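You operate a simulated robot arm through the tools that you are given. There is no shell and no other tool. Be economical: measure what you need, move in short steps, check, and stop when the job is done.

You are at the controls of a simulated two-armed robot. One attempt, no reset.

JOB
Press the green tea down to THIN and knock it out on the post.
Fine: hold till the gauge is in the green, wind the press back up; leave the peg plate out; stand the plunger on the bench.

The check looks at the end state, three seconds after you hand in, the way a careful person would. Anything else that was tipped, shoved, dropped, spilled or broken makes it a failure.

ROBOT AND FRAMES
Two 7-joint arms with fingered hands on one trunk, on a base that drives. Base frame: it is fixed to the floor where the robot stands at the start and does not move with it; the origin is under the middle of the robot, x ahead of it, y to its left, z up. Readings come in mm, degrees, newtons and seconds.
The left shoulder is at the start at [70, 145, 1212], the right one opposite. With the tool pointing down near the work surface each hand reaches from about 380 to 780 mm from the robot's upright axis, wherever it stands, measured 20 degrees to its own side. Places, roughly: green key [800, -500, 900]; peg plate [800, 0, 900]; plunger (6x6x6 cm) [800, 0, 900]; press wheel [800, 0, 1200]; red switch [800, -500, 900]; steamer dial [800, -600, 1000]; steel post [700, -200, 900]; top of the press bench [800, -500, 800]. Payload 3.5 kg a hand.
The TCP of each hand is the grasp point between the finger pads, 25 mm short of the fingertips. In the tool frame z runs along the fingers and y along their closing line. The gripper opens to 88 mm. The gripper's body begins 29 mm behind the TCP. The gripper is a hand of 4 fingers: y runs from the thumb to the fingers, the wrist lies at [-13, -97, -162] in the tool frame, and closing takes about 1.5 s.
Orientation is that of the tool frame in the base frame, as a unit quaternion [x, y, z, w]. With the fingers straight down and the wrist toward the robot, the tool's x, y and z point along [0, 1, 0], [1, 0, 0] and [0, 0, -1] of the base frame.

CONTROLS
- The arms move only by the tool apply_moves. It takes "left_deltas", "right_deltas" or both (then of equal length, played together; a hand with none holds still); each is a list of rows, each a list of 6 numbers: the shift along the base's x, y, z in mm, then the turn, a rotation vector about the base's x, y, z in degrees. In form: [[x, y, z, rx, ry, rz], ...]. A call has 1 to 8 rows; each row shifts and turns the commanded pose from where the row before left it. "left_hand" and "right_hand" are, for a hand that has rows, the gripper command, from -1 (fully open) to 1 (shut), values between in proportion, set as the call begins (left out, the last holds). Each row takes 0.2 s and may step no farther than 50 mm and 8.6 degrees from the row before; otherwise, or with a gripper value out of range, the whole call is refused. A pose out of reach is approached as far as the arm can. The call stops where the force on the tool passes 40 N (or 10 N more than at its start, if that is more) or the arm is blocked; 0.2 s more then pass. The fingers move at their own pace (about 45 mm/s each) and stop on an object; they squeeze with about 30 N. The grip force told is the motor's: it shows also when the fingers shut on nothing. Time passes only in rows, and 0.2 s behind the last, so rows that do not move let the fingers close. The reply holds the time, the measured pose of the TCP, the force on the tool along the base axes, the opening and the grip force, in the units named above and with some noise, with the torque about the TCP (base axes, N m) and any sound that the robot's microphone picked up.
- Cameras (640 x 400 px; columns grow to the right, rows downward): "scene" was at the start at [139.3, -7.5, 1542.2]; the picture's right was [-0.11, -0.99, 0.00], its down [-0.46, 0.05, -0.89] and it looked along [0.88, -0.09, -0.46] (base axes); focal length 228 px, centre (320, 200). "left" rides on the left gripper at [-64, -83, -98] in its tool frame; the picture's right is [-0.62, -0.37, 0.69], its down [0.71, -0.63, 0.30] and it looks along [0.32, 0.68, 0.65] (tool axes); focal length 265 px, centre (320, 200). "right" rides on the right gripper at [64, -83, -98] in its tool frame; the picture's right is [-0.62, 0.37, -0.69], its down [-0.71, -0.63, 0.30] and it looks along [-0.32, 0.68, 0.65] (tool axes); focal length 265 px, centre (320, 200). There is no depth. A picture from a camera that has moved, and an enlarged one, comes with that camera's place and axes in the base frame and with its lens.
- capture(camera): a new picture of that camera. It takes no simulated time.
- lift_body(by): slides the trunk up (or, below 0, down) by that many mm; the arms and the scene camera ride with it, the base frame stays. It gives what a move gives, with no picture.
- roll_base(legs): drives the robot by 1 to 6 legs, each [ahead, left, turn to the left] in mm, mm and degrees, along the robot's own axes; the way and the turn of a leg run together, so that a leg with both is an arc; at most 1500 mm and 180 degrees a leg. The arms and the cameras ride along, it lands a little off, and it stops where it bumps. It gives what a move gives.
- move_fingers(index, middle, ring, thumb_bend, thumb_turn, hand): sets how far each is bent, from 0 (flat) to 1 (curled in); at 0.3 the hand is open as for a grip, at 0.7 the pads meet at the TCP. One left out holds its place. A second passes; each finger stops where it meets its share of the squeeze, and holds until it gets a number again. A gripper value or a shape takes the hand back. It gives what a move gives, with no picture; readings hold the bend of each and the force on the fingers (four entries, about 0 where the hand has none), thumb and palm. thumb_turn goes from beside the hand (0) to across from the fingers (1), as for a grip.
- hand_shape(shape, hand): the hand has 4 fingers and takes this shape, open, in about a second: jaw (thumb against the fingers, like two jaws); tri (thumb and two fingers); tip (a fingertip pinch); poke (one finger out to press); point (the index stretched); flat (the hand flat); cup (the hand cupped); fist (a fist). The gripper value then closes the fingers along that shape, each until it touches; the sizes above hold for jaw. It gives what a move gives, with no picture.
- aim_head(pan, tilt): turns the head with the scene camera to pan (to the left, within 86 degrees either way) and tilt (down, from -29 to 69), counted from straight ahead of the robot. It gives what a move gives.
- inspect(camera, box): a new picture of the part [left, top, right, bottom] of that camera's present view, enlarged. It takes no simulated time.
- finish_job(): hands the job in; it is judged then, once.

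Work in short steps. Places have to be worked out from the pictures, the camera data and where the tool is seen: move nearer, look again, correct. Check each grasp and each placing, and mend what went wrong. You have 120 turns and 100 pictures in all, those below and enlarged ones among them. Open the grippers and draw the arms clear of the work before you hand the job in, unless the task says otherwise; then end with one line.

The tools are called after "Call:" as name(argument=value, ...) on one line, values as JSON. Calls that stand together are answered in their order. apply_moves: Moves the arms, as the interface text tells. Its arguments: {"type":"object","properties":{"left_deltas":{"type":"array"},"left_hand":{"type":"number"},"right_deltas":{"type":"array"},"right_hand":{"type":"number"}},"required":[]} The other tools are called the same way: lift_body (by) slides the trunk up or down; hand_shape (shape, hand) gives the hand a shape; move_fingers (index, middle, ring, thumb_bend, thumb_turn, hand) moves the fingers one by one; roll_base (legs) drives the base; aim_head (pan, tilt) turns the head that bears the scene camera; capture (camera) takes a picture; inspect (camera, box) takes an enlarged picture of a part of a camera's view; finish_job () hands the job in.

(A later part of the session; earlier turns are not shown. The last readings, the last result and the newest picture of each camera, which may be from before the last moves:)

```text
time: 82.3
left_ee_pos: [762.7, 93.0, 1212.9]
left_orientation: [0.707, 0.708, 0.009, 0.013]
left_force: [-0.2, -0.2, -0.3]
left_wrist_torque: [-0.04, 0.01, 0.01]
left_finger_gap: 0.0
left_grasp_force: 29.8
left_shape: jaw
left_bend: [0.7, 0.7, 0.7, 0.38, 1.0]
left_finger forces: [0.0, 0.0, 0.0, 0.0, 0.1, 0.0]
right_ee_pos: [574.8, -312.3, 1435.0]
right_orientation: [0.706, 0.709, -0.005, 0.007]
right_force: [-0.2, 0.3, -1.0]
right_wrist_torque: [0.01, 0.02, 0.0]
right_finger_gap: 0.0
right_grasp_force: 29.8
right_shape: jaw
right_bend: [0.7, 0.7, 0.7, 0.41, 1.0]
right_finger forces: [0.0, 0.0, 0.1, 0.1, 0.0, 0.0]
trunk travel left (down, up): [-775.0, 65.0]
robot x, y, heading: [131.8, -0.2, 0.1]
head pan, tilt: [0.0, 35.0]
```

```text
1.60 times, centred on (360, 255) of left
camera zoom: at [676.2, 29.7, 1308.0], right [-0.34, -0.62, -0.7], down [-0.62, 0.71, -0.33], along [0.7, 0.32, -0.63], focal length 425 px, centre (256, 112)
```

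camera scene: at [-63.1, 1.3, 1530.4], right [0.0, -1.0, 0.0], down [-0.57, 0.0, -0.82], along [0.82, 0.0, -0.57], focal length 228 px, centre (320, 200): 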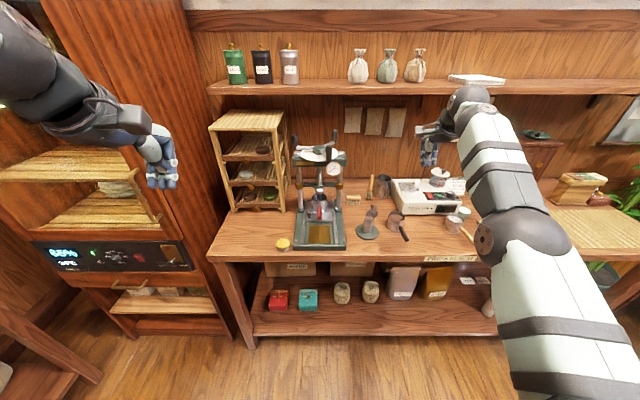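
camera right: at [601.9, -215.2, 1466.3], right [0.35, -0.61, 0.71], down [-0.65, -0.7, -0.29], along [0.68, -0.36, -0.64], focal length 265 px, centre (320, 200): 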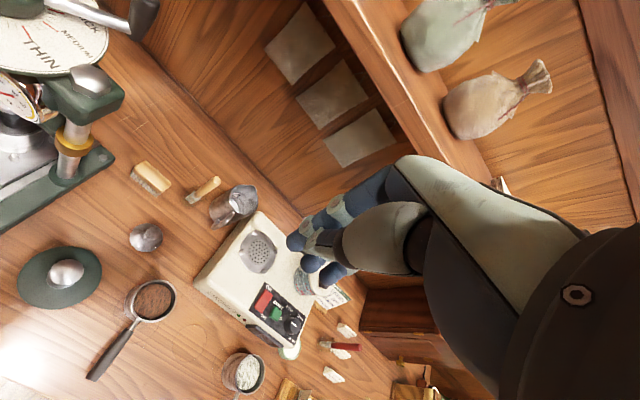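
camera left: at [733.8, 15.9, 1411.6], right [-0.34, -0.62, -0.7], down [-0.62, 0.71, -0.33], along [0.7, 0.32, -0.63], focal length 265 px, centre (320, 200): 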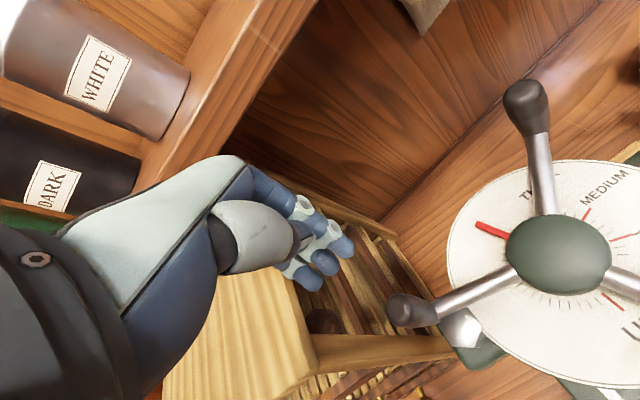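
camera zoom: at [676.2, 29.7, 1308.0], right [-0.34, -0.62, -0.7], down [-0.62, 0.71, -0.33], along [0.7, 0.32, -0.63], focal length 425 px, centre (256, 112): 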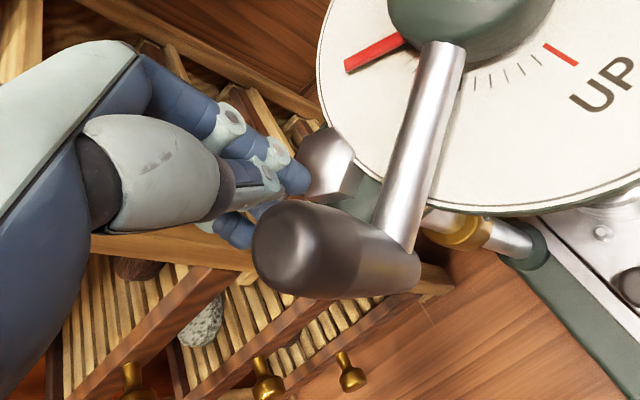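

In place behind the handle. I'll push it round about 80°.

Call:
apply_moves(left_deltas=[[-15.3, -3.5, 0, 0, 0, 0], [-14.5, -6.1, 0, 0, 0, 0], [-13.1, -8.6, 0, 0, 0, 0], [-11.5, -10.7, 0, 0, 0, 0], [-9.4, -12.5, 0, 0, 0, 0], [-6.9, -13.9, 0, 0, 0, 0], [-4.4, -15, 0, 0, 0, 0], [-1.7, -15.6, 0, 0, 0, 0]])

Call:
apply_moves(left_deltas=[[0, 3, 40, 0, 0, 0], [0, 0, 40, 0, 0, 0], [0, 0, 20, 0, 0, 0], [0, 0, 0, 0, 0, 0]])

Call:
capture(camera="left")

```text
time: 84.1
left_ee_pos: [687.2, 7.6, 1214.2]
left_orientation: [0.705, 0.709, 0.01, 0.012]
left_force: [2.1, 3.1, -0.9]
left_wrist_torque: [0.0, -0.03, 0.07]
left_finger_gap: 0.0
left_grasp_force: 30.5
left_shape: jaw
left_bend: [0.7, 0.7, 0.7, 0.39, 1.0]
left_finger forces: [0.1, 0.1, 0.0, 0.0, 0.0, 0.1]
right_ee_pos: [576.8, -311.4, 1432.9]
right_orientation: [0.706, 0.709, -0.005, 0.007]
right_force: [0.4, 0.3, 0.0]
right_wrist_torque: [0.02, 0.01, 0.02]
right_finger_gap: 0.1
right_grasp_force: 30.0
right_shape: jaw
right_bend: [0.7, 0.7, 0.7, 0.41, 1.0]
right_finger forces: [0.0, 0.0, 0.1, 0.1, 0.1, 0.1]
trunk travel left (down, up): [-775.0, 65.0]
robot x, y, heading: [132.4, -1.6, -0.1]
head pan, tilt: [0.0, 35.0]
```

```text
time: 85.1
left_ee_pos: [684.5, 9.6, 1313.9]
left_orientation: [0.706, 0.708, 0.01, 0.013]
left_force: [0.6, 0.2, 0.3]
left_wrist_torque: [0.0, 0.03, 0.03]
left_finger_gap: 0.0
left_grasp_force: 29.4
left_shape: jaw
left_bend: [0.7, 0.7, 0.7, 0.4, 1.0]
left_finger forces: [0.0, 0.0, 0.0, 0.1, 0.0, 0.1]
right_ee_pos: [574.9, -311.3, 1434.5]
right_orientation: [0.706, 0.708, -0.006, 0.008]
right_force: [-1.1, 0.0, 0.4]
right_wrist_torque: [-0.02, 0.02, -0.02]
right_finger_gap: 0.0
right_grasp_force: 30.2
right_shape: jaw
right_bend: [0.7, 0.7, 0.7, 0.41, 1.0]
right_finger forces: [0.0, 0.1, 0.0, 0.0, 0.1, 0.0]
trunk travel left (down, up): [-775.0, 65.0]
robot x, y, heading: [134.0, 0.7, -0.1]
head pan, tilt: [0.0, 35.0]
```

```text
23 pictures are left
camera left: at [599.0, -53.4, 1409.0], right [-0.34, -0.62, -0.7], down [-0.62, 0.71, -0.33], along [0.7, 0.32, -0.63], focal length 265 px, centre (320, 200)
```

left: 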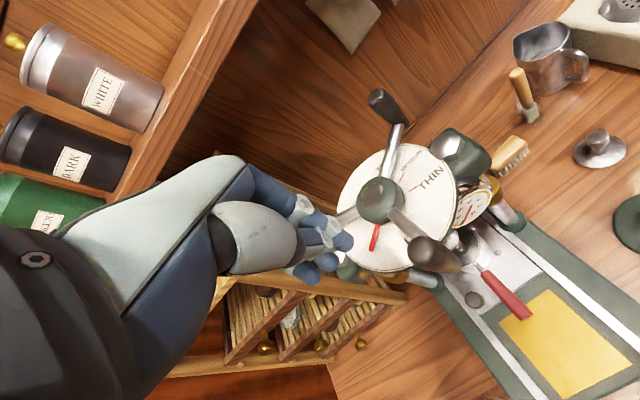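

The pointer is at about 131°, with 49° left to UP. The next handle, at about 71°, is on the left, so I'll cage it and pull it to about 120°.

Call:
apply_moves(left_deltas=[[39, 27, 0, 0, 0, 0], [39, 27, 0, 0, 0, 0], [38, 25, 0, 0, 0, 0], [0, 0, 0, 0, 0, 0], [0, 0, 0, 0, 0, 0], [0, 0, 0, 0, 0, 0], [0, 0, 0, 0, 0, 0]], left_hand=-0.14)

Call:
capture(camera="left")

```text
time: 86.7
left_ee_pos: [800.5, 90.6, 1315.2]
left_orientation: [0.707, 0.707, 0.009, 0.013]
left_force: [-0.4, 0.6, 0.4]
left_wrist_torque: [-0.01, 0.0, -0.02]
left_finger_gap: 50.1
left_grasp_force: 0.0
left_shape: jaw
left_bend: [0.74, 0.42, 0.38, 0.66, 1.0]
left_finger forces: [0.0, 0.1, 0.0, 0.0, 0.1, 0.0]
right_ee_pos: [574.9, -312.9, 1435.0]
right_orientation: [0.707, 0.708, -0.005, 0.007]
right_force: [0.1, 0.0, 0.1]
right_wrist_torque: [0.04, 0.02, 0.0]
right_finger_gap: 0.2
right_grasp_force: 29.7
right_shape: jaw
right_bend: [0.7, 0.7, 0.7, 0.41, 1.0]
right_finger forces: [0.1, 0.1, 0.1, 0.0, 0.1, 0.0]
trunk travel left (down, up): [-775.0, 65.0]
robot x, y, heading: [129.5, -2.9, -0.2]
head pan, tilt: [0.0, 35.0]
```

```text
22 pictures are left
camera left: at [714.9, 27.0, 1408.2], right [-0.34, -0.62, -0.7], down [-0.62, 0.71, -0.33], along [0.7, 0.32, -0.63], focal length 265 px, centre (320, 200)
```

left: 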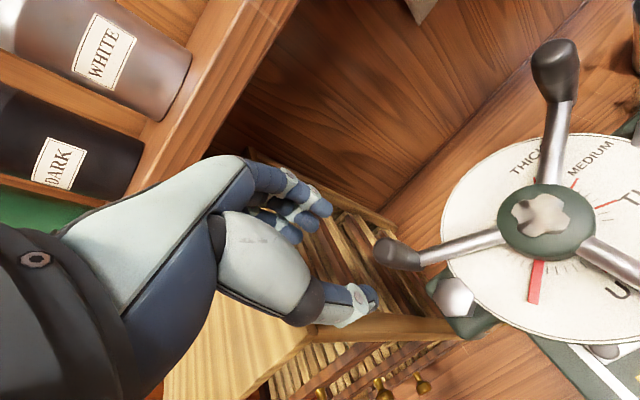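

The handle is at about (819, 86), azimuth 61°, so there's 59° to go. I'll descend around it and pull.

Call:
apply_moves(left_deltas=[[16, -3, 0, 0, 0, 0], [0, 0, -35, 0, 0, 0], [0, 0, -35, 0, 0, 0], [0, 0, -32, 0, 0, 0], [0, 0, 0, 0, 0, 0], [0, 0, 0, 0, 0, 0]])

Call:
apply_moves(left_deltas=[[-16.2, 7, 0, 0, 0, 0], [-17.2, 3.8, 0, 0, 0, 0], [-17.6, 0.5, 0, 0, 0, 0], [-17.4, -2.9, 0, 0, 0, 0], [-16.5, -6.2, 0, 0, 0, 0], [-15.1, -9.2, 0, 0, 0, 0], [0, 0, 0, 0, 0, 0]])

Call:
inspect(camera="scene", box=[250, 130, 390, 260])

```text
time: 88.1
left_ee_pos: [816.5, 86.8, 1212.8]
left_orientation: [0.706, 0.708, 0.011, 0.014]
left_force: [0.4, -0.7, -0.1]
left_wrist_torque: [0.01, 0.0, 0.0]
left_finger_gap: 49.8
left_grasp_force: 0.1
left_shape: jaw
left_bend: [0.74, 0.42, 0.38, 0.66, 1.0]
left_finger forces: [0.0, 0.0, 0.0, 0.1, 0.1, 0.1]
right_ee_pos: [575.4, -312.8, 1434.6]
right_orientation: [0.706, 0.708, -0.004, 0.009]
right_force: [-0.4, -0.4, 0.0]
right_wrist_torque: [0.03, 0.01, 0.0]
right_finger_gap: 0.0
right_grasp_force: 30.5
right_shape: jaw
right_bend: [0.7, 0.7, 0.7, 0.41, 1.0]
right_finger forces: [0.0, 0.0, 0.0, 0.0, 0.1, 0.0]
trunk travel left (down, up): [-775.0, 65.0]
robot x, y, heading: [129.1, -1.1, -0.3]
head pan, tilt: [0.0, 35.0]
```

```text
time: 89.7
left_ee_pos: [717.8, 80.3, 1211.4]
left_orientation: [0.706, 0.708, 0.01, 0.012]
left_force: [2.5, 1.0, -0.8]
left_wrist_torque: [0.0, 0.0, 0.0]
left_finger_gap: 51.5
left_grasp_force: 0.2
left_shape: jaw
left_bend: [0.74, 0.4, 0.38, 0.66, 1.0]
left_finger forces: [0.1, 1.6, 0.1, 0.0, 0.1, 0.0]
right_ee_pos: [577.3, -312.1, 1433.9]
right_orientation: [0.706, 0.708, -0.006, 0.008]
right_force: [-0.7, 0.1, -0.1]
right_wrist_torque: [-0.01, -0.01, 0.0]
right_finger_gap: 0.0
right_grasp_force: 29.7
right_shape: jaw
right_bend: [0.7, 0.7, 0.7, 0.41, 1.0]
right_finger forces: [0.0, 0.0, 0.1, 0.0, 0.0, 0.1]
trunk travel left (down, up): [-775.0, 65.0]
robot x, y, heading: [129.7, 2.1, -0.2]
head pan, tilt: [0.0, 35.0]
```

```text
3.08 times, centred on (320, 195) of scene
camera zoom: at [268.6, 2.0, 1530.5], right [0.0, -1.0, 0.0], down [-0.57, 0.0, -0.82], along [0.82, 0.0, -0.57], focal length 702 px, centre (320, 215)
```

zoom: 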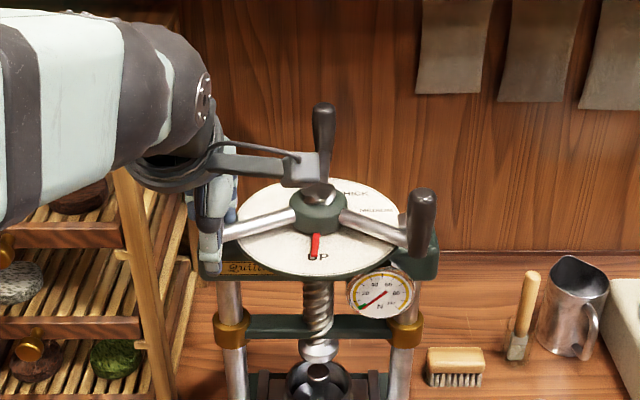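

The pointer is at UP and the ram is clear of the plunger. I'll lift the left hand out and park it at the left, then open the right hand and turn it 90° for the red handle.

Call:
apply_moves(left_deltas=[[4, 2, 40, 0, 0, 0], [0, 0, 40, 0, 0, 0], [-10, 0, 30, 0, 0, 0], [-40, 20, 0, 0, 0, 0], [-40, 25, 0, 0, 0, 0], [-40, 25, 0, 0, 0, 0], [0, 0, 0, 0, 0, 0]], left_hand=-1)

Call:
apply_moves(right_deltas=[[0, 10, -20, 0, 0, 8.5], [0, 10, -20, 0, 0, 8.5], [0, 10, -20, 0, 0, 8.5], [0, 10, -20, 0, 0, 8.5], [0, 10, -20, 0, 0, 8.5], [0, 10, -20, 0, 0, 8.5], [0, 10, -20, 0, 0, 8.5], [0, 0, 0, 0, 0, 8.5]], right_hand=-0.3)

Call:
apply_moves(right_deltas=[[0, 20, -30, 0, 0, 8.5], [0, 20, -30, 0, 0, 8.5], [0, 20, -30, 0, 0, 4], [0, 20, -30, 0, 0, 0], [0, 20, -30, 0, 0, 0], [0, 20, -30, 0, 0, 0], [0, 20, -30, 0, 0, 0], [0, 0, 0, 0, 0, 0]])

```text
time: 91.3
left_ee_pos: [590.0, 150.0, 1322.8]
left_orientation: [0.707, 0.707, 0.011, 0.013]
left_force: [-1.1, -0.2, -0.1]
left_wrist_torque: [0.04, 0.0, -0.02]
left_finger_gap: 87.7
left_grasp_force: 0.1
left_shape: jaw
left_bend: [0.3, 0.3, 0.3, 0.3, 0.98]
left_finger forces: [0.0, 0.0, 0.0, 0.1, 0.1, 0.0]
right_ee_pos: [574.6, -314.5, 1433.7]
right_orientation: [0.706, 0.708, -0.004, 0.007]
right_force: [-0.1, 0.4, -0.1]
right_wrist_torque: [0.02, 0.0, -0.03]
right_finger_gap: 0.0
right_grasp_force: 30.1
right_shape: jaw
right_bend: [0.7, 0.7, 0.7, 0.41, 1.0]
right_finger forces: [0.0, 0.0, 0.1, 0.0, 0.1, 0.0]
trunk travel left (down, up): [-775.0, 65.0]
robot x, y, heading: [132.9, 2.0, -0.3]
head pan, tilt: [0.0, 35.0]
```

```text
time: 93.1
left_ee_pos: [591.5, 149.7, 1321.3]
left_orientation: [0.707, 0.707, 0.01, 0.012]
left_force: [0.0, 0.0, 0.1]
left_wrist_torque: [0.0, -0.03, -0.01]
left_finger_gap: 87.6
left_grasp_force: 0.1
left_shape: jaw
left_bend: [0.3, 0.3, 0.3, 0.3, 0.98]
left_finger forces: [0.0, 0.0, 0.0, 0.0, 0.0, 0.1]
right_ee_pos: [575.9, -243.9, 1294.6]
right_orientation: [0.186, 0.982, 0.001, 0.008]
right_force: [0.1, 0.1, -0.1]
right_wrist_torque: [0.02, 0.02, -0.02]
right_finger_gap: 57.3
right_grasp_force: 0.0
right_shape: jaw
right_bend: [0.28, 0.39, 0.36, 0.62, 1.0]
right_finger forces: [0.0, 0.0, 0.0, 0.0, 0.0, 0.0]
trunk travel left (down, up): [-775.0, 65.0]
robot x, y, heading: [130.9, -1.5, -0.0]
head pan, tilt: [0.0, 35.0]
```

```text
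time: 94.9
left_ee_pos: [589.5, 150.7, 1322.7]
left_orientation: [0.707, 0.707, 0.01, 0.013]
left_force: [0.4, 0.9, -0.2]
left_wrist_torque: [0.01, -0.01, -0.02]
left_finger_gap: 87.5
left_grasp_force: 0.0
left_shape: jaw
left_bend: [0.3, 0.3, 0.3, 0.3, 0.98]
left_finger forces: [0.1, 0.1, 0.0, 0.0, 0.0, 0.1]
right_ee_pos: [574.0, -102.3, 1083.8]
right_orientation: [0.007, 1.0, 0.001, 0.009]
right_force: [-0.7, -0.1, -1.2]
right_wrist_torque: [0.01, -0.01, -0.01]
right_finger_gap: 57.3
right_grasp_force: 0.1
right_shape: jaw
right_bend: [0.28, 0.39, 0.36, 0.62, 1.0]
right_finger forces: [0.0, 0.1, 0.1, 0.0, 0.1, 0.0]
trunk travel left (down, up): [-775.0, 65.0]
robot x, y, heading: [131.5, 0.5, -0.3]
head pan, tilt: [0.0, 35.0]
```

The right hand is turned and reachable. I'll move it over the red handle and look.

Call:
apply_moves(right_deltas=[[24, 25, -12, 0, 0, 0], [24, 25, -12, 0, 0, 0], [24, 26, -12, 0, 0, 0], [20, 26, -12, 0, 0, 0], [0, 0, 0, 0, 0, 0], [0, 0, 0, 0, 0, 0]])

Call:
capture(camera="right")

Call:
inspect(camera="scene", box=[240, 190, 440, 340])

```text
time: 96.3
left_ee_pos: [589.9, 151.3, 1322.3]
left_orientation: [0.707, 0.707, 0.011, 0.013]
left_force: [-0.1, 1.1, 0.6]
left_wrist_torque: [-0.01, -0.03, 0.0]
left_finger_gap: 87.6
left_grasp_force: 0.0
left_shape: jaw
left_bend: [0.3, 0.3, 0.3, 0.3, 0.98]
left_finger forces: [0.1, 0.1, 0.0, 0.0, 0.0, 0.0]
right_ee_pos: [666.6, 0.8, 1036.2]
right_orientation: [0.006, 1.0, 0.002, 0.009]
right_force: [0.0, -0.2, 0.0]
right_wrist_torque: [0.0, 0.04, 0.0]
right_finger_gap: 57.1
right_grasp_force: 0.0
right_shape: jaw
right_bend: [0.28, 0.39, 0.36, 0.62, 1.0]
right_finger forces: [0.0, 0.0, 0.1, 0.0, 0.0, 0.0]
trunk travel left (down, up): [-775.0, 65.0]
robot x, y, heading: [133.6, -0.4, 0.1]
head pan, tilt: [0.0, 35.0]
```

```text
20 pictures are left
camera right: at [600.9, -80.6, 1132.5], right [0.61, 0.36, 0.71], down [0.71, -0.64, -0.29], along [0.35, 0.68, -0.64], focal length 265 px, centre (320, 200)
```

right: 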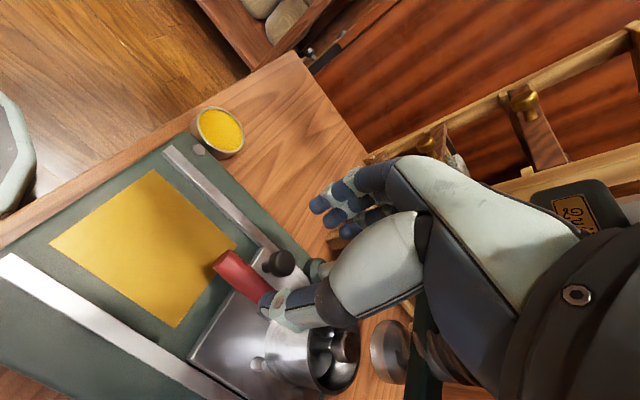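

```text
2.67 times, centred on (340, 265) of scene
camera zoom: at [267.1, 1.2, 1530.7], right [0.0, -1.0, 0.0], down [-0.57, 0.0, -0.82], along [0.82, 0.0, -0.57], focal length 609 px, centre (267, 27)
```

zoom: 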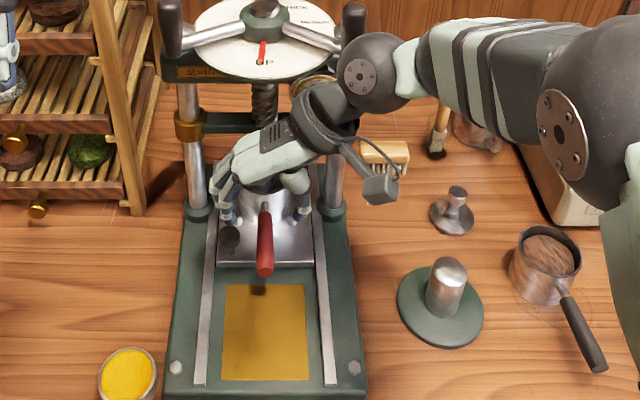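

The handle tip is near (656, 0, 944). I'll narrow the fingers to 40 mm to clear the knob and descend on the handle at x≈670.

Call:
apply_moves(right_deltas=[[0, -2, 0, 0, 0, 0], [0, 0, -20, 0, 0, 0], [2, 0, -25, 0, 0, 0], [0, 0, -25, 0, 0, 0], [0, 0, -22, 0, 0, 0], [0, 0, 0, 0, 0, 0], [0, 0, 0, 0, 0, 0]], right_hand=0.09)

Call:
inspect(camera="right", box=[120, 150, 440, 390])

```text
time: 97.9
left_ee_pos: [590.7, 152.1, 1322.9]
left_orientation: [0.706, 0.708, 0.01, 0.013]
left_force: [0.5, -0.4, -0.1]
left_wrist_torque: [-0.01, -0.02, 0.02]
left_finger_gap: 87.4
left_grasp_force: 0.1
left_shape: jaw
left_bend: [0.3, 0.3, 0.3, 0.3, 0.98]
left_finger forces: [0.1, 0.0, 0.0, 0.0, 0.0, 0.1]
right_ee_pos: [669.1, -2.6, 943.7]
right_orientation: [0.007, 1.0, 0.001, 0.009]
right_force: [-0.4, 0.8, 0.4]
right_wrist_torque: [0.01, 0.02, 0.0]
right_finger_gap: 40.7
right_grasp_force: 0.0
right_shape: jaw
right_bend: [0.74, 0.46, 0.43, 0.71, 1.0]
right_finger forces: [0.0, 0.1, 0.0, 0.0, 0.0, 0.0]
trunk travel left (down, up): [-775.0, 65.0]
robot x, y, heading: [132.8, -0.1, -0.4]
head pan, tilt: [0.0, 35.0]
```

```text
1.67 times, centred on (280, 270) of right
camera zoom: at [602.5, -83.0, 1039.9], right [0.61, 0.36, 0.71], down [0.71, -0.64, -0.29], along [0.35, 0.68, -0.65], focal length 442 px, centre (387, 83)
```

zoom: 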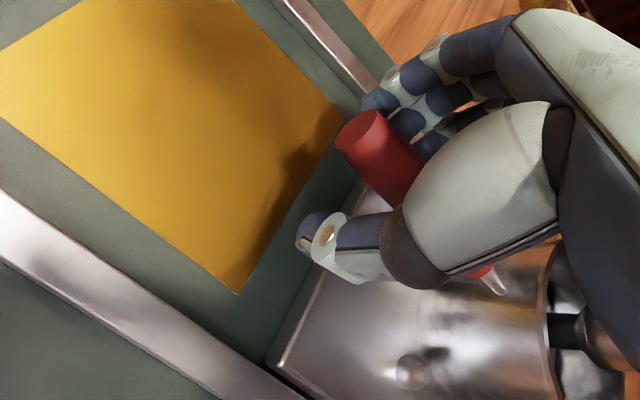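

The handle is between thumb and fingers. I'll close the grip.

Call:
apply_moves(right_deltas=[[0, 0, 0, 0, 0, 0], [0, 0, 0, 0, 0, 0], [0, 0, 0, 0, 0, 0], [0, 0, 0, 0, 0, 0], [0, 0, 0, 0, 0, 0], [0, 0, 0, 0, 0, 0]], right_hand=1)

Call:
inspect(camera="right", box=[120, 150, 440, 390])

```text
time: 99.3
left_ee_pos: [590.0, 150.6, 1322.9]
left_orientation: [0.707, 0.707, 0.008, 0.013]
left_force: [0.7, 0.5, 0.1]
left_wrist_torque: [-0.02, 0.01, -0.03]
left_finger_gap: 88.0
left_grasp_force: 0.1
left_shape: jaw
left_bend: [0.3, 0.3, 0.3, 0.3, 0.98]
left_finger forces: [0.1, 0.1, 0.0, 0.1, 0.1, 0.0]
right_ee_pos: [669.4, -2.0, 942.2]
right_orientation: [0.006, 1.0, 0.001, 0.009]
right_force: [1.7, -0.3, -1.3]
right_wrist_torque: [-0.03, 0.04, -0.02]
right_finger_gap: 9.3
right_grasp_force: 30.0
right_shape: jaw
right_bend: [0.73, 0.72, 0.71, 0.78, 1.0]
right_finger forces: [14.3, 3.7, 2.6, 0.0, 20.8, 0.0]
trunk travel left (down, up): [-775.0, 65.0]
robot x, y, heading: [128.6, 0.4, -0.1]
head pan, tilt: [0.0, 35.0]
```

```text
1.67 times, centred on (280, 270) of right
camera zoom: at [603.1, -83.0, 1039.8], right [0.61, 0.36, 0.7], down [0.71, -0.64, -0.29], along [0.34, 0.68, -0.65], focal length 442 px, centre (387, 83)
```

zoom: 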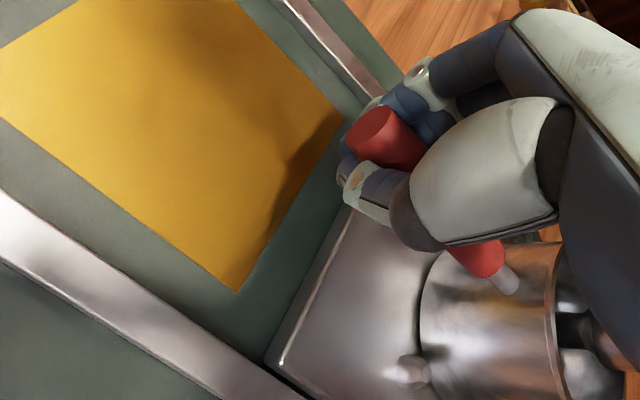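

Grip holds. I'll pull the mould, with its plate, slowly toward the robot.

Call:
apply_moves(right_deltas=[[-8, 0, 0, 0, 0, 0], [-10, 0, 0, 0, 0, 0], [-10, 0, 0, 0, 0, 0], [-10, 0, 0, 0, 0, 0], [0, 0, 0, 0, 0, 0]])

Call:
inspect(camera="scene", box=[240, 200, 400, 320])

```text
time: 100.5
left_ee_pos: [591.5, 151.5, 1322.1]
left_orientation: [0.706, 0.708, 0.01, 0.013]
left_force: [0.5, 0.1, -0.1]
left_wrist_torque: [-0.01, 0.01, -0.01]
left_finger_gap: 87.7
left_grasp_force: 0.1
left_shape: jaw
left_bend: [0.3, 0.3, 0.3, 0.3, 0.98]
left_finger forces: [0.0, 0.0, 0.1, 0.0, 0.0, 0.0]
right_ee_pos: [632.3, -1.3, 943.1]
right_orientation: [0.008, 1.0, 0.002, 0.008]
right_force: [-0.2, 0.1, -0.5]
right_wrist_torque: [0.03, 0.08, 0.05]
right_finger_gap: 9.5
right_grasp_force: 29.9
right_shape: jaw
right_bend: [0.73, 0.72, 0.71, 0.79, 1.0]
right_finger forces: [14.5, 3.6, 2.9, 0.1, 20.4, 0.0]
trunk travel left (down, up): [-775.0, 65.0]
robot x, y, heading: [134.1, -2.4, -0.3]
head pan, tilt: [0.0, 35.0]
```

```text
3.33 times, centred on (320, 260) of scene
camera zoom: at [268.2, 1.6, 1530.6], right [0.0, -1.0, 0.0], down [-0.57, 0.0, -0.82], along [0.82, 0.0, -0.57], focal length 761 px, centre (320, 0)
```

zoom: 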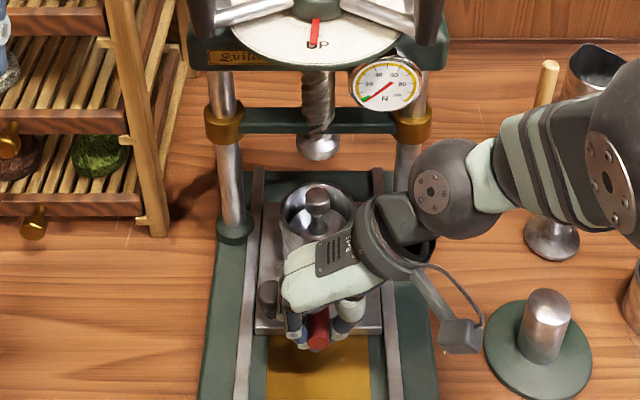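

The plate slides with the mould and the plunger clears the ram. I'll pull a further 70 mm.

Call:
apply_moves(right_deltas=[[-12, 0, 0, 0, 0, 0], [-12, 0, 0, 0, 0, 0], [-12, 0, 0, 0, 0, 0], [-12, 0, 0, 0, 0, 0], [-12, 0, 0, 0, 0, 0], [-10, 0, 0, 0, 0, 0], [0, 0, 0, 0, 0, 0]])

Call:
inspect(camera="scene", box=[240, 220, 400, 340])

```text
time: 102.1
left_ee_pos: [590.6, 151.2, 1322.7]
left_orientation: [0.706, 0.708, 0.01, 0.014]
left_force: [1.0, 0.1, 0.8]
left_wrist_torque: [-0.02, -0.02, -0.03]
left_finger_gap: 87.8
left_grasp_force: 0.1
left_shape: jaw
left_bend: [0.3, 0.3, 0.3, 0.3, 0.98]
left_finger forces: [0.1, 0.0, 0.0, 0.0, 0.0, 0.0]
right_ee_pos: [559.9, -3.1, 944.8]
right_orientation: [0.006, 1.0, 0.002, 0.009]
right_force: [-0.2, 0.5, -1.6]
right_wrist_torque: [0.0, 0.02, 0.02]
right_finger_gap: 9.4
right_grasp_force: 30.4
right_shape: jaw
right_bend: [0.73, 0.72, 0.71, 0.79, 1.0]
right_finger forces: [8.5, 3.5, 3.0, 0.1, 20.4, 0.0]
trunk travel left (down, up): [-775.0, 65.0]
robot x, y, heading: [126.7, -2.1, -0.4]
head pan, tilt: [0.0, 35.0]
```

```text
3.33 times, centred on (320, 280) of scene
camera zoom: at [268.0, 1.7, 1530.6], right [0.0, -1.0, 0.0], down [-0.57, 0.0, -0.82], along [0.82, 0.0, -0.57], focal length 761 px, centre (320, -67)
```

zoom: 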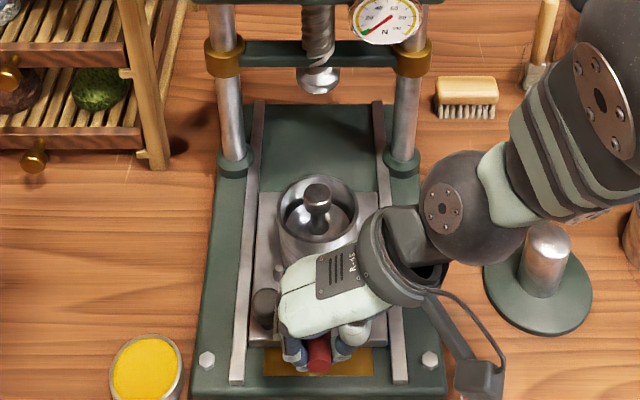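

Plate is out about 110 mm. I'll try another 18 mm to find the end stop.

Call:
apply_moves(right_deltas=[[-6, 0, 0, 0, 0, 0], [-6, 0, 0, 0, 0, 0], [-6, 0, 0, 0, 0, 0], [0, 0, 0, 0, 0, 0]])

```text
time: 103.1
left_ee_pos: [595.6, 150.4, 1320.4]
left_orientation: [0.706, 0.708, 0.008, 0.013]
left_force: [-0.1, -0.4, 0.7]
left_wrist_torque: [-0.01, 0.01, -0.01]
left_finger_gap: 87.4
left_grasp_force: 0.0
left_shape: jaw
left_bend: [0.3, 0.3, 0.3, 0.3, 0.98]
left_finger forces: [0.0, 0.0, 0.1, 0.0, 0.0, 0.0]
right_ee_pos: [547.3, -3.9, 943.9]
right_orientation: [0.008, 1.0, 0.002, 0.01]
right_force: [15.2, -0.4, -7.2]
right_wrist_torque: [0.0, -0.04, -0.06]
right_finger_gap: 9.5
right_grasp_force: 30.0
right_shape: jaw
right_bend: [0.73, 0.72, 0.68, 0.79, 1.0]
right_finger forces: [14.7, 4.9, 3.2, 0.0, 21.6, 0.1]
trunk travel left (down, up): [-775.0, 65.0]
robot x, y, heading: [133.5, -2.7, -0.2]
head pan, tilt: [0.0, 35.0]
```

The end stop is felt, so the plate is fully out with the mould near (650, 0). I'll ease off, then bring the left hand in, turned so its wrist is to the left, for the plunger's knob.

Call:
apply_moves(right_deltas=[[4, 0, 0, 0, 0, 0], [0, 0, 0, 0, 0, 0], [0, 0, 0, 0, 0, 0], [0, 0, 0, 0, 0, 0], [0, 0, 0, 0, 0, 0], [0, 0, 0, 0, 0, 0], [0, 0, 0, 0, 0, 0], [0, 0, 0, 0, 0, 0]], left_deltas=[[0, 0, -20, 0, 0, -8.5], [0, 0, -20, 0, 0, -8.5], [0, 0, -20, 0, 0, -8.5], [5, 0, -20, 0, 0, -8.5], [10, 0, -20, 0, 0, -8.5], [10, 0, -20, 0, 0, -8.5], [10, 0, -20, 0, 0, -8.5], [10, 0, -20, 0, 0, -8.5]], left_hand=-0.14)

Call:
apply_moves(left_deltas=[[5, -30, -10, 0, 0, -8.5], [5, -30, -10, 0, 0, -8.5], [0, -30, -15, 0, 0, -4.5], [0, -30, -15, 0, 0, 0], [0, -20, -15, 0, 0, 0], [0, 0, -20, 0, 0, 0], [0, 0, 0, 0, 0, 0], [0, 0, 0, 0, 0, 0]])

Call:
capture(camera="left")

```text
time: 104.9
left_ee_pos: [640.3, 152.1, 1160.4]
left_orientation: [0.982, 0.19, -0.001, 0.016]
left_force: [-0.4, 0.6, 0.6]
left_wrist_torque: [0.0, 0.02, -0.02]
left_finger_gap: 50.3
left_grasp_force: 0.1
left_shape: jaw
left_bend: [0.74, 0.42, 0.38, 0.66, 1.0]
left_finger forces: [0.0, 0.0, 0.1, 0.0, 0.0, 0.1]
right_ee_pos: [548.3, -2.3, 944.0]
right_orientation: [0.007, 1.0, 0.002, 0.007]
right_force: [6.1, -0.1, -2.7]
right_wrist_torque: [-0.05, 0.01, -0.01]
right_finger_gap: 9.5
right_grasp_force: 30.4
right_shape: jaw
right_bend: [0.73, 0.72, 0.69, 0.79, 1.0]
right_finger forces: [9.3, 4.2, 3.2, 0.0, 20.7, 0.1]
trunk travel left (down, up): [-775.0, 65.0]
robot x, y, heading: [130.8, 1.1, -0.1]
head pan, tilt: [0.0, 35.0]
```

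```text
time: 106.7
left_ee_pos: [647.2, 12.0, 1075.5]
left_orientation: [1.0, 0.006, -0.003, 0.016]
left_force: [0.0, -0.1, -0.4]
left_wrist_torque: [-0.01, 0.01, -0.02]
left_finger_gap: 50.7
left_grasp_force: 0.0
left_shape: jaw
left_bend: [0.74, 0.42, 0.38, 0.66, 1.0]
left_finger forces: [0.1, 0.0, 0.0, 0.0, 0.1, 0.0]
right_ee_pos: [549.7, -1.9, 943.0]
right_orientation: [0.007, 1.0, 0.001, 0.008]
right_force: [7.1, -0.3, -4.7]
right_wrist_torque: [0.02, 0.02, -0.01]
right_finger_gap: 9.4
right_grasp_force: 30.1
right_shape: jaw
right_bend: [0.73, 0.72, 0.69, 0.79, 1.0]
right_finger forces: [9.5, 4.3, 3.5, 0.0, 20.9, 0.1]
trunk travel left (down, up): [-775.0, 65.0]
robot x, y, heading: [132.2, 2.4, -0.1]
head pan, tilt: [0.0, 35.0]
```

```text
14 pictures are left
camera left: at [583.4, 98.2, 1170.7], right [-0.63, 0.34, -0.7], down [0.71, 0.63, -0.33], along [0.33, -0.7, -0.63], focal length 265 px, centre (320, 200)
```

left: 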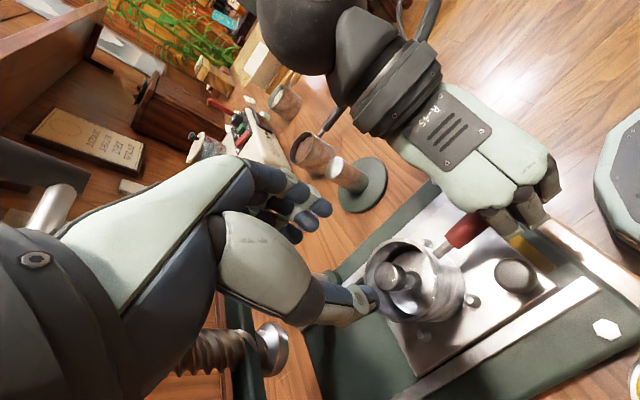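

The plunger's knob is at about (655, 9), top near z 990. I'll shift over it and descend to z≈985.

Call:
apply_moves(left_deltas=[[7, -3, -20, 0, 0, 0], [0, 0, -25, 0, 0, 0], [0, 0, -15, 0, 0, 0], [0, 0, 0, 0, 0, 0], [0, 0, 0, 0, 0, 0]])

Call:
inspect(camera="left", box=[220, 170, 500, 370])

```text
time: 107.9
left_ee_pos: [655.1, 9.3, 1016.4]
left_orientation: [1.0, 0.005, -0.003, 0.016]
left_force: [-0.4, -0.5, -0.2]
left_wrist_torque: [-0.01, 0.01, 0.01]
left_finger_gap: 50.6
left_grasp_force: 0.1
left_shape: jaw
left_bend: [0.74, 0.42, 0.38, 0.66, 1.0]
left_finger forces: [0.0, 0.1, 0.0, 0.0, 0.2, 0.0]
right_ee_pos: [549.8, -2.0, 944.1]
right_orientation: [0.006, 1.0, 0.001, 0.008]
right_force: [7.4, 0.0, -4.7]
right_wrist_torque: [-0.03, 0.03, -0.05]
right_finger_gap: 9.1
right_grasp_force: 30.2
right_shape: jaw
right_bend: [0.73, 0.72, 0.69, 0.79, 1.0]
right_finger forces: [9.7, 4.1, 3.4, 0.1, 21.0, 0.0]
trunk travel left (down, up): [-775.0, 65.0]
robot x, y, heading: [129.1, -0.4, -0.1]
head pan, tilt: [0.0, 35.0]
```

```text
2.00 times, centred on (360, 270) of left
camera zoom: at [590.9, 95.6, 1110.5], right [-0.63, 0.34, -0.7], down [0.71, 0.63, -0.33], along [0.33, -0.7, -0.63], focal length 531 px, centre (240, 60)
```

zoom: 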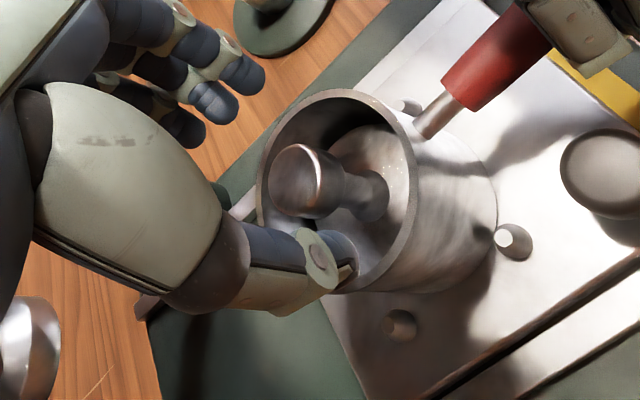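

Knob is near (657, 12). I'll correct slightly, descend 30 mm and close on it.

Call:
apply_moves(left_deltas=[[1, 3, -10, 0, 0, 0], [0, 0, -10, 0, 0, 0], [0, 0, -12, 0, 0, 0], [0, 0, 0, 0, 0, 0], [0, 0, 0, 0, 0, 0]])

Call:
apply_moves(left_deltas=[[0, 0, 0, 0, 0, 0], [0, 0, 0, 0, 0, 0], [0, 0, 0, 0, 0, 0], [0, 0, 0, 0, 0, 0], [0, 0, 0, 0, 0, 0], [0, 0, 0, 0, 0, 0]], left_hand=1)

Call:
inspect(camera="left", box=[220, 170, 500, 370])

```text
time: 109.1
left_ee_pos: [655.3, 11.7, 984.7]
left_orientation: [1.0, 0.006, -0.003, 0.015]
left_force: [0.4, 0.1, -0.8]
left_wrist_torque: [0.02, 0.03, 0.02]
left_finger_gap: 50.7
left_grasp_force: 0.1
left_shape: jaw
left_bend: [0.74, 0.42, 0.38, 0.66, 1.0]
left_finger forces: [0.0, 0.1, 0.1, 0.0, 0.1, 0.0]
right_ee_pos: [549.2, -2.2, 944.3]
right_orientation: [0.007, 1.0, 0.001, 0.008]
right_force: [7.0, -0.2, -3.7]
right_wrist_torque: [0.0, 0.03, -0.05]
right_finger_gap: 9.3
right_grasp_force: 30.0
right_shape: jaw
right_bend: [0.73, 0.72, 0.69, 0.79, 1.0]
right_finger forces: [9.7, 4.2, 3.4, 0.0, 20.9, 0.1]
trunk travel left (down, up): [-775.0, 65.0]
robot x, y, heading: [129.6, 0.1, 0.0]
head pan, tilt: [0.0, 35.0]
```

```text
time: 110.5
left_ee_pos: [655.7, 12.1, 984.2]
left_orientation: [1.0, 0.006, -0.004, 0.016]
left_force: [0.6, -0.3, 0.7]
left_wrist_torque: [-0.04, -0.02, -0.03]
left_finger_gap: 11.0
left_grasp_force: 30.1
left_shape: jaw
left_bend: [0.73, 0.51, 0.59, 0.74, 1.0]
left_finger forces: [0.0, 7.9, 6.8, 0.0, 24.3, 0.0]
right_ee_pos: [549.1, -2.2, 944.3]
right_orientation: [0.007, 1.0, 0.002, 0.007]
right_force: [6.5, -0.7, -4.0]
right_wrist_torque: [-0.03, 0.05, -0.02]
right_finger_gap: 9.3
right_grasp_force: 30.0
right_shape: jaw
right_bend: [0.73, 0.72, 0.69, 0.79, 1.0]
right_finger forces: [9.9, 0.1, 3.4, 0.1, 20.8, 0.0]
trunk travel left (down, up): [-775.0, 65.0]
robot x, y, heading: [129.6, 0.2, -0.2]
head pan, tilt: [0.0, 35.0]
```

```text
2.00 times, centred on (360, 270) of left
camera zoom: at [591.9, 98.5, 1078.7], right [-0.63, 0.34, -0.7], down [0.71, 0.63, -0.33], along [0.33, -0.7, -0.63], focal length 531 px, centre (240, 60)
```

zoom: 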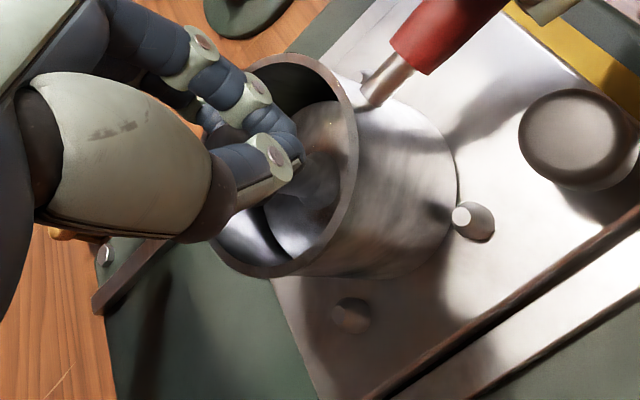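

The knob is gripped by both sides. I'll lift straight up in small steps, with the right hand holding the mould.

Call:
apply_moves(left_deltas=[[0, 0, 10, 0, 0, 0], [0, 0, 10, 0, 0, 0], [0, 0, 10, 0, 0, 0], [0, 0, 15, 0, 0, 0], [0, 0, 20, 0, 0, 0], [0, 0, 20, 0, 0, 0], [0, 0, 0, 0, 0, 0]])

Call:
inspect(camera="scene", box=[220, 200, 420, 350])

```text
time: 112.1
left_ee_pos: [655.6, 13.1, 1070.1]
left_orientation: [1.0, 0.006, -0.004, 0.016]
left_force: [0.0, -0.5, -1.9]
left_wrist_torque: [0.03, 0.0, 0.01]
left_finger_gap: 10.5
left_grasp_force: 30.3
left_shape: jaw
left_bend: [0.73, 0.52, 0.61, 0.74, 1.0]
left_finger forces: [0.0, 7.4, 7.4, 0.0, 0.1, 0.0]
right_ee_pos: [549.6, -1.8, 943.3]
right_orientation: [0.006, 1.0, 0.002, 0.008]
right_force: [6.0, 0.1, -3.2]
right_wrist_torque: [-0.01, 0.03, -0.07]
right_finger_gap: 9.4
right_grasp_force: 29.9
right_shape: jaw
right_bend: [0.73, 0.72, 0.69, 0.79, 1.0]
right_finger forces: [9.7, 0.0, 3.3, 0.0, 20.9, 0.1]
trunk travel left (down, up): [-775.0, 65.0]
robot x, y, heading: [130.0, -0.6, -0.2]
head pan, tilt: [0.0, 35.0]
```

```text
2.67 times, centred on (320, 275) of scene
camera zoom: at [270.7, 1.5, 1530.3], right [0.0, -1.0, 0.0], down [-0.58, 0.0, -0.82], along [0.82, 0.0, -0.58], focal length 609 px, centre (320, 0)
```

zoom: 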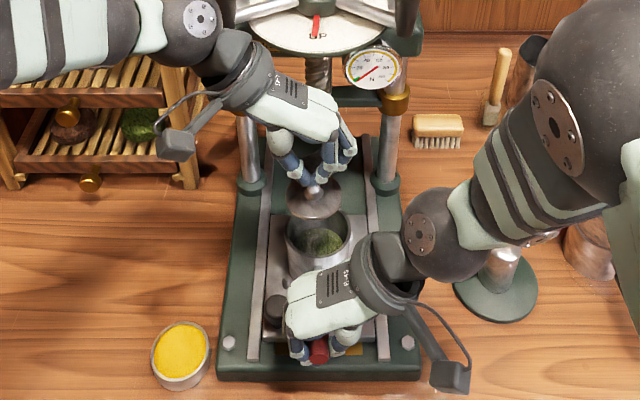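

The plunger is out, with green tea visible in the mould. I'll carry the plunger to the clear bench spot at about (680, 190), between the press and the rack, and lower it.

Call:
apply_moves(left_deltas=[[4, 30, 0, 0, 0, 0], [4, 35, 0, 0, 0, 0], [4, 35, 0, 0, 0, 0], [4, 35, 0, 0, 0, 0], [4, 35, 0, 0, 0, 0], [4, 8, 0, 0, 0, 0], [0, 0, 0, 0, 0, 0], [0, 0, 0, 0, 0, 0]])

Call:
apply_moves(left_deltas=[[0, 0, -25, 0, 0, 0], [0, 0, -25, 0, 0, 0], [0, 0, -25, 0, 0, 0], [0, 0, -25, 0, 0, 0], [0, 0, -25, 0, 0, 0], [0, 0, -20, 0, 0, 0], [0, 0, 0, 0, 0, 0], [0, 0, 0, 0, 0, 0]])

Call:
inspect(camera="scene", box=[160, 180, 340, 340])

```text
time: 113.9
left_ee_pos: [678.7, 189.7, 1070.5]
left_orientation: [1.0, 0.006, -0.003, 0.017]
left_force: [-0.4, 0.9, -1.7]
left_wrist_torque: [0.02, 0.02, 0.0]
left_finger_gap: 10.5
left_grasp_force: 30.2
left_shape: jaw
left_bend: [0.73, 0.52, 0.71, 0.74, 1.0]
left_finger forces: [0.1, 7.3, 7.5, 0.0, 0.0, 0.0]
right_ee_pos: [548.4, -2.8, 944.3]
right_orientation: [0.007, 1.0, 0.001, 0.009]
right_force: [7.0, -0.1, -3.9]
right_wrist_torque: [0.01, 0.03, -0.02]
right_finger_gap: 9.1
right_grasp_force: 30.0
right_shape: jaw
right_bend: [0.73, 0.72, 0.7, 0.79, 1.0]
right_finger forces: [9.7, 0.0, 3.7, 0.1, 20.9, 0.0]
trunk travel left (down, up): [-775.0, 65.0]
robot x, y, heading: [129.9, -1.4, -0.4]
head pan, tilt: [0.0, 35.0]
```

```text
time: 115.7
left_ee_pos: [679.6, 189.6, 924.0]
left_orientation: [1.0, 0.005, -0.004, 0.017]
left_force: [0.2, -0.2, -1.6]
left_wrist_torque: [0.01, 0.01, 0.01]
left_finger_gap: 10.3
left_grasp_force: 30.2
left_shape: jaw
left_bend: [0.73, 0.52, 0.71, 0.74, 1.0]
left_finger forces: [0.0, 7.3, 7.6, 0.0, 0.0, 0.0]
right_ee_pos: [550.1, -2.1, 944.3]
right_orientation: [0.008, 1.0, 0.002, 0.007]
right_force: [6.4, -0.3, -3.0]
right_wrist_torque: [-0.02, 0.06, -0.01]
right_finger_gap: 9.3
right_grasp_force: 30.2
right_shape: jaw
right_bend: [0.73, 0.72, 0.7, 0.79, 1.0]
right_finger forces: [9.7, 0.0, 3.6, 0.0, 21.0, 0.0]
trunk travel left (down, up): [-775.0, 65.0]
robot x, y, heading: [133.1, 2.8, 0.0]
head pan, tilt: [0.0, 35.0]
```

```text
2.50 times, centred on (250, 260) of scene
camera zoom: at [270.5, 1.7, 1530.3], right [0.0, -1.0, 0.0], down [-0.58, 0.0, -0.82], along [0.82, 0.0, -0.58], focal length 571 px, centre (495, 50)
```

zoom: 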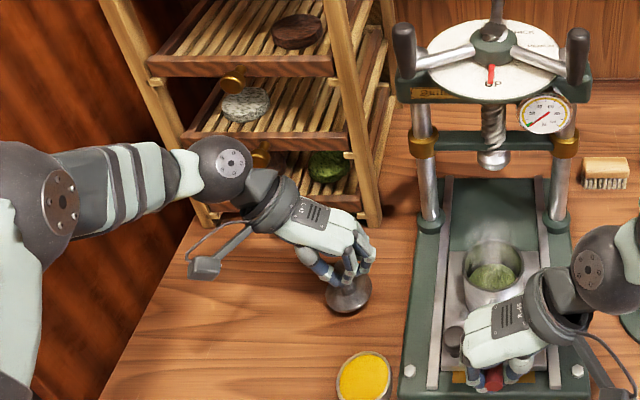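

It's clear around and close above the bench. I'll lower in small steps until contact.

Call:
apply_moves(left_deltas=[[0, 0, -4, 0, 0, 0], [0, 0, -4, 0, 0, 0], [0, 0, -4, 0, 0, 0], [0, 0, 0, 0, 0, 0]])

Call:
apply_moves(left_deltas=[[0, 0, -3, 0, 0, 0], [0, 0, -3, 0, 0, 0], [0, 0, 0, 0, 0, 0]])

```text
time: 116.7
left_ee_pos: [679.2, 189.2, 912.4]
left_orientation: [1.0, 0.006, -0.002, 0.017]
left_force: [-1.6, 0.0, 4.1]
left_wrist_torque: [-0.08, -0.06, -0.02]
left_finger_gap: 10.6
left_grasp_force: 30.2
left_shape: jaw
left_bend: [0.73, 0.52, 0.72, 0.74, 1.0]
left_finger forces: [0.1, 7.5, 8.0, 0.1, 0.0, 0.1]
right_ee_pos: [548.9, -1.8, 944.5]
right_orientation: [0.007, 1.0, 0.002, 0.009]
right_force: [8.9, 1.1, -4.1]
right_wrist_torque: [-0.03, 0.01, -0.06]
right_finger_gap: 9.4
right_grasp_force: 30.4
right_shape: jaw
right_bend: [0.73, 0.72, 0.7, 0.79, 1.0]
right_finger forces: [10.0, 0.1, 3.9, 0.1, 21.1, 0.1]
trunk travel left (down, up): [-775.0, 65.0]
robot x, y, heading: [130.1, -0.6, -0.2]
head pan, tilt: [0.0, 35.0]
```

```text
time: 117.5
left_ee_pos: [678.9, 188.5, 907.6]
left_orientation: [1.0, 0.005, 0.0, 0.018]
left_force: [-0.9, 1.4, 24.8]
left_wrist_torque: [-0.16, -0.06, -0.09]
left_finger_gap: 11.5
left_grasp_force: 29.9
left_shape: jaw
left_bend: [0.73, 0.52, 0.72, 0.74, 1.0]
left_finger forces: [0.0, 9.8, 8.4, 0.1, 0.1, 0.0]
right_ee_pos: [548.4, -4.4, 944.7]
right_orientation: [0.007, 1.0, 0.002, 0.01]
right_force: [14.6, 1.6, -8.3]
right_wrist_torque: [-0.03, -0.02, -0.05]
right_finger_gap: 9.1
right_grasp_force: 30.2
right_shape: jaw
right_bend: [0.73, 0.72, 0.7, 0.79, 1.0]
right_finger forces: [10.5, 0.1, 4.4, 0.0, 22.1, 0.0]
trunk travel left (down, up): [-775.0, 65.0]
robot x, y, heading: [130.1, -3.8, -0.3]
head pan, tilt: [0.0, 35.0]
```

Contact. I'll ease up 4 mm, open gently and withdraw straight up.

Call:
apply_moves(left_deltas=[[0, 0, 4, 0, 0, 0], [0, 0, 0, 0, 0, 0], [0, 0, 0, 0, 0, 0]])

Call:
apply_moves(left_deltas=[[0, 0, 0, 0, 0, 0], [0, 0, 0, 0, 0, 0], [0, 0, 0, 0, 0, 0], [0, 0, 0, 0, 0, 0], [0, 0, 0, 0, 0, 0]], left_hand=-0.2)

Call:
apply_moves(left_deltas=[[0, 0, 15, 0, 0, 0], [0, 0, 25, 0, 0, 0], [0, 0, 40, 0, 0, 0], [0, 0, 40, 0, 0, 0], [-30, 20, 30, 0, 0, 0], [-40, 20, 20, 0, 0, 0], [0, 0, 0, 0, 0, 0]])

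Call:
inspect(camera="scene", box=[200, 200, 440, 350])

```text
time: 118.3
left_ee_pos: [679.5, 188.5, 909.0]
left_orientation: [1.0, 0.006, -0.004, 0.016]
left_force: [-0.1, -0.4, 0.6]
left_wrist_torque: [-0.03, 0.03, 0.0]
left_finger_gap: 8.0
left_grasp_force: 29.9
left_shape: jaw
left_bend: [0.73, 0.75, 0.72, 0.78, 1.0]
left_finger forces: [0.1, 0.0, 0.0, 0.0, 0.1, 0.0]
right_ee_pos: [548.6, -1.7, 944.3]
right_orientation: [0.007, 1.0, 0.001, 0.007]
right_force: [7.9, -0.7, -3.5]
right_wrist_torque: [-0.01, 0.06, -0.01]
right_finger_gap: 9.5
right_grasp_force: 29.7
right_shape: jaw
right_bend: [0.73, 0.72, 0.7, 0.79, 1.0]
right_finger forces: [9.6, 0.0, 3.9, 0.0, 21.3, 0.0]
trunk travel left (down, up): [-775.0, 65.0]
robot x, y, heading: [127.5, -2.4, -0.2]
head pan, tilt: [0.0, 35.0]
```

```text
time: 119.5
left_ee_pos: [677.8, 188.2, 910.6]
left_orientation: [1.0, 0.007, -0.004, 0.017]
left_force: [-0.4, 0.3, 0.1]
left_wrist_torque: [0.01, 0.0, -0.03]
left_finger_gap: 52.3
left_grasp_force: 0.1
left_shape: jaw
left_bend: [0.29, 0.41, 0.37, 0.65, 1.0]
left_finger forces: [0.1, 0.0, 0.0, 0.0, 0.0, 0.0]
right_ee_pos: [548.2, -2.2, 943.7]
right_orientation: [0.006, 1.0, 0.002, 0.007]
right_force: [7.6, -0.3, -3.4]
right_wrist_torque: [-0.03, 0.03, -0.03]
right_finger_gap: 9.0
right_grasp_force: 30.1
right_shape: jaw
right_bend: [0.73, 0.72, 0.7, 0.79, 1.0]
right_finger forces: [9.5, 0.0, 4.0, 0.0, 21.2, 0.1]
trunk travel left (down, up): [-775.0, 65.0]
robot x, y, heading: [130.0, 1.3, -0.3]
head pan, tilt: [0.0, 35.0]
```

```text
time: 121.1
left_ee_pos: [609.4, 230.5, 1077.8]
left_orientation: [1.0, 0.005, -0.004, 0.016]
left_force: [0.8, 0.2, -0.4]
left_wrist_torque: [0.0, -0.05, 0.01]
left_finger_gap: 52.8
left_grasp_force: 0.1
left_shape: jaw
left_bend: [0.29, 0.41, 0.37, 0.65, 1.0]
left_finger forces: [0.1, 0.0, 0.0, 0.1, 0.0, 0.0]
right_ee_pos: [549.3, -1.5, 943.2]
right_orientation: [0.006, 1.0, 0.002, 0.007]
right_force: [6.8, 0.0, -3.3]
right_wrist_torque: [0.01, 0.03, -0.05]
right_finger_gap: 9.2
right_grasp_force: 29.8
right_shape: jaw
right_bend: [0.73, 0.72, 0.7, 0.79, 1.0]
right_finger forces: [9.7, 0.0, 3.6, 0.1, 21.3, 0.1]
trunk travel left (down, up): [-775.0, 65.0]
robot x, y, heading: [131.3, 2.0, 0.1]
head pan, tilt: [0.0, 35.0]
```

```text
2.67 times, centred on (320, 275) of scene
camera zoom: at [271.2, 1.4, 1530.3], right [0.0, -1.0, 0.0], down [-0.58, 0.0, -0.82], along [0.82, 0.0, -0.58], focal length 609 px, centre (320, 0)
```

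zoom: 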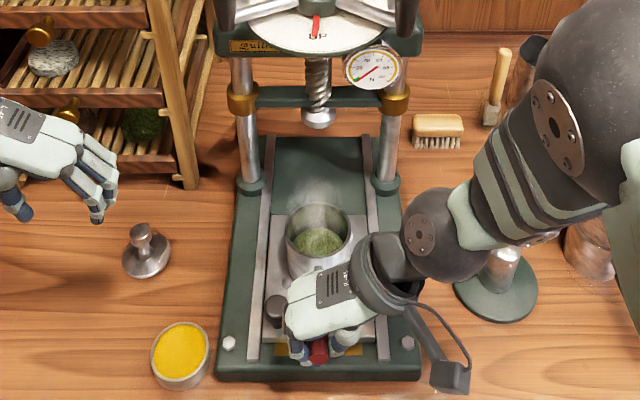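

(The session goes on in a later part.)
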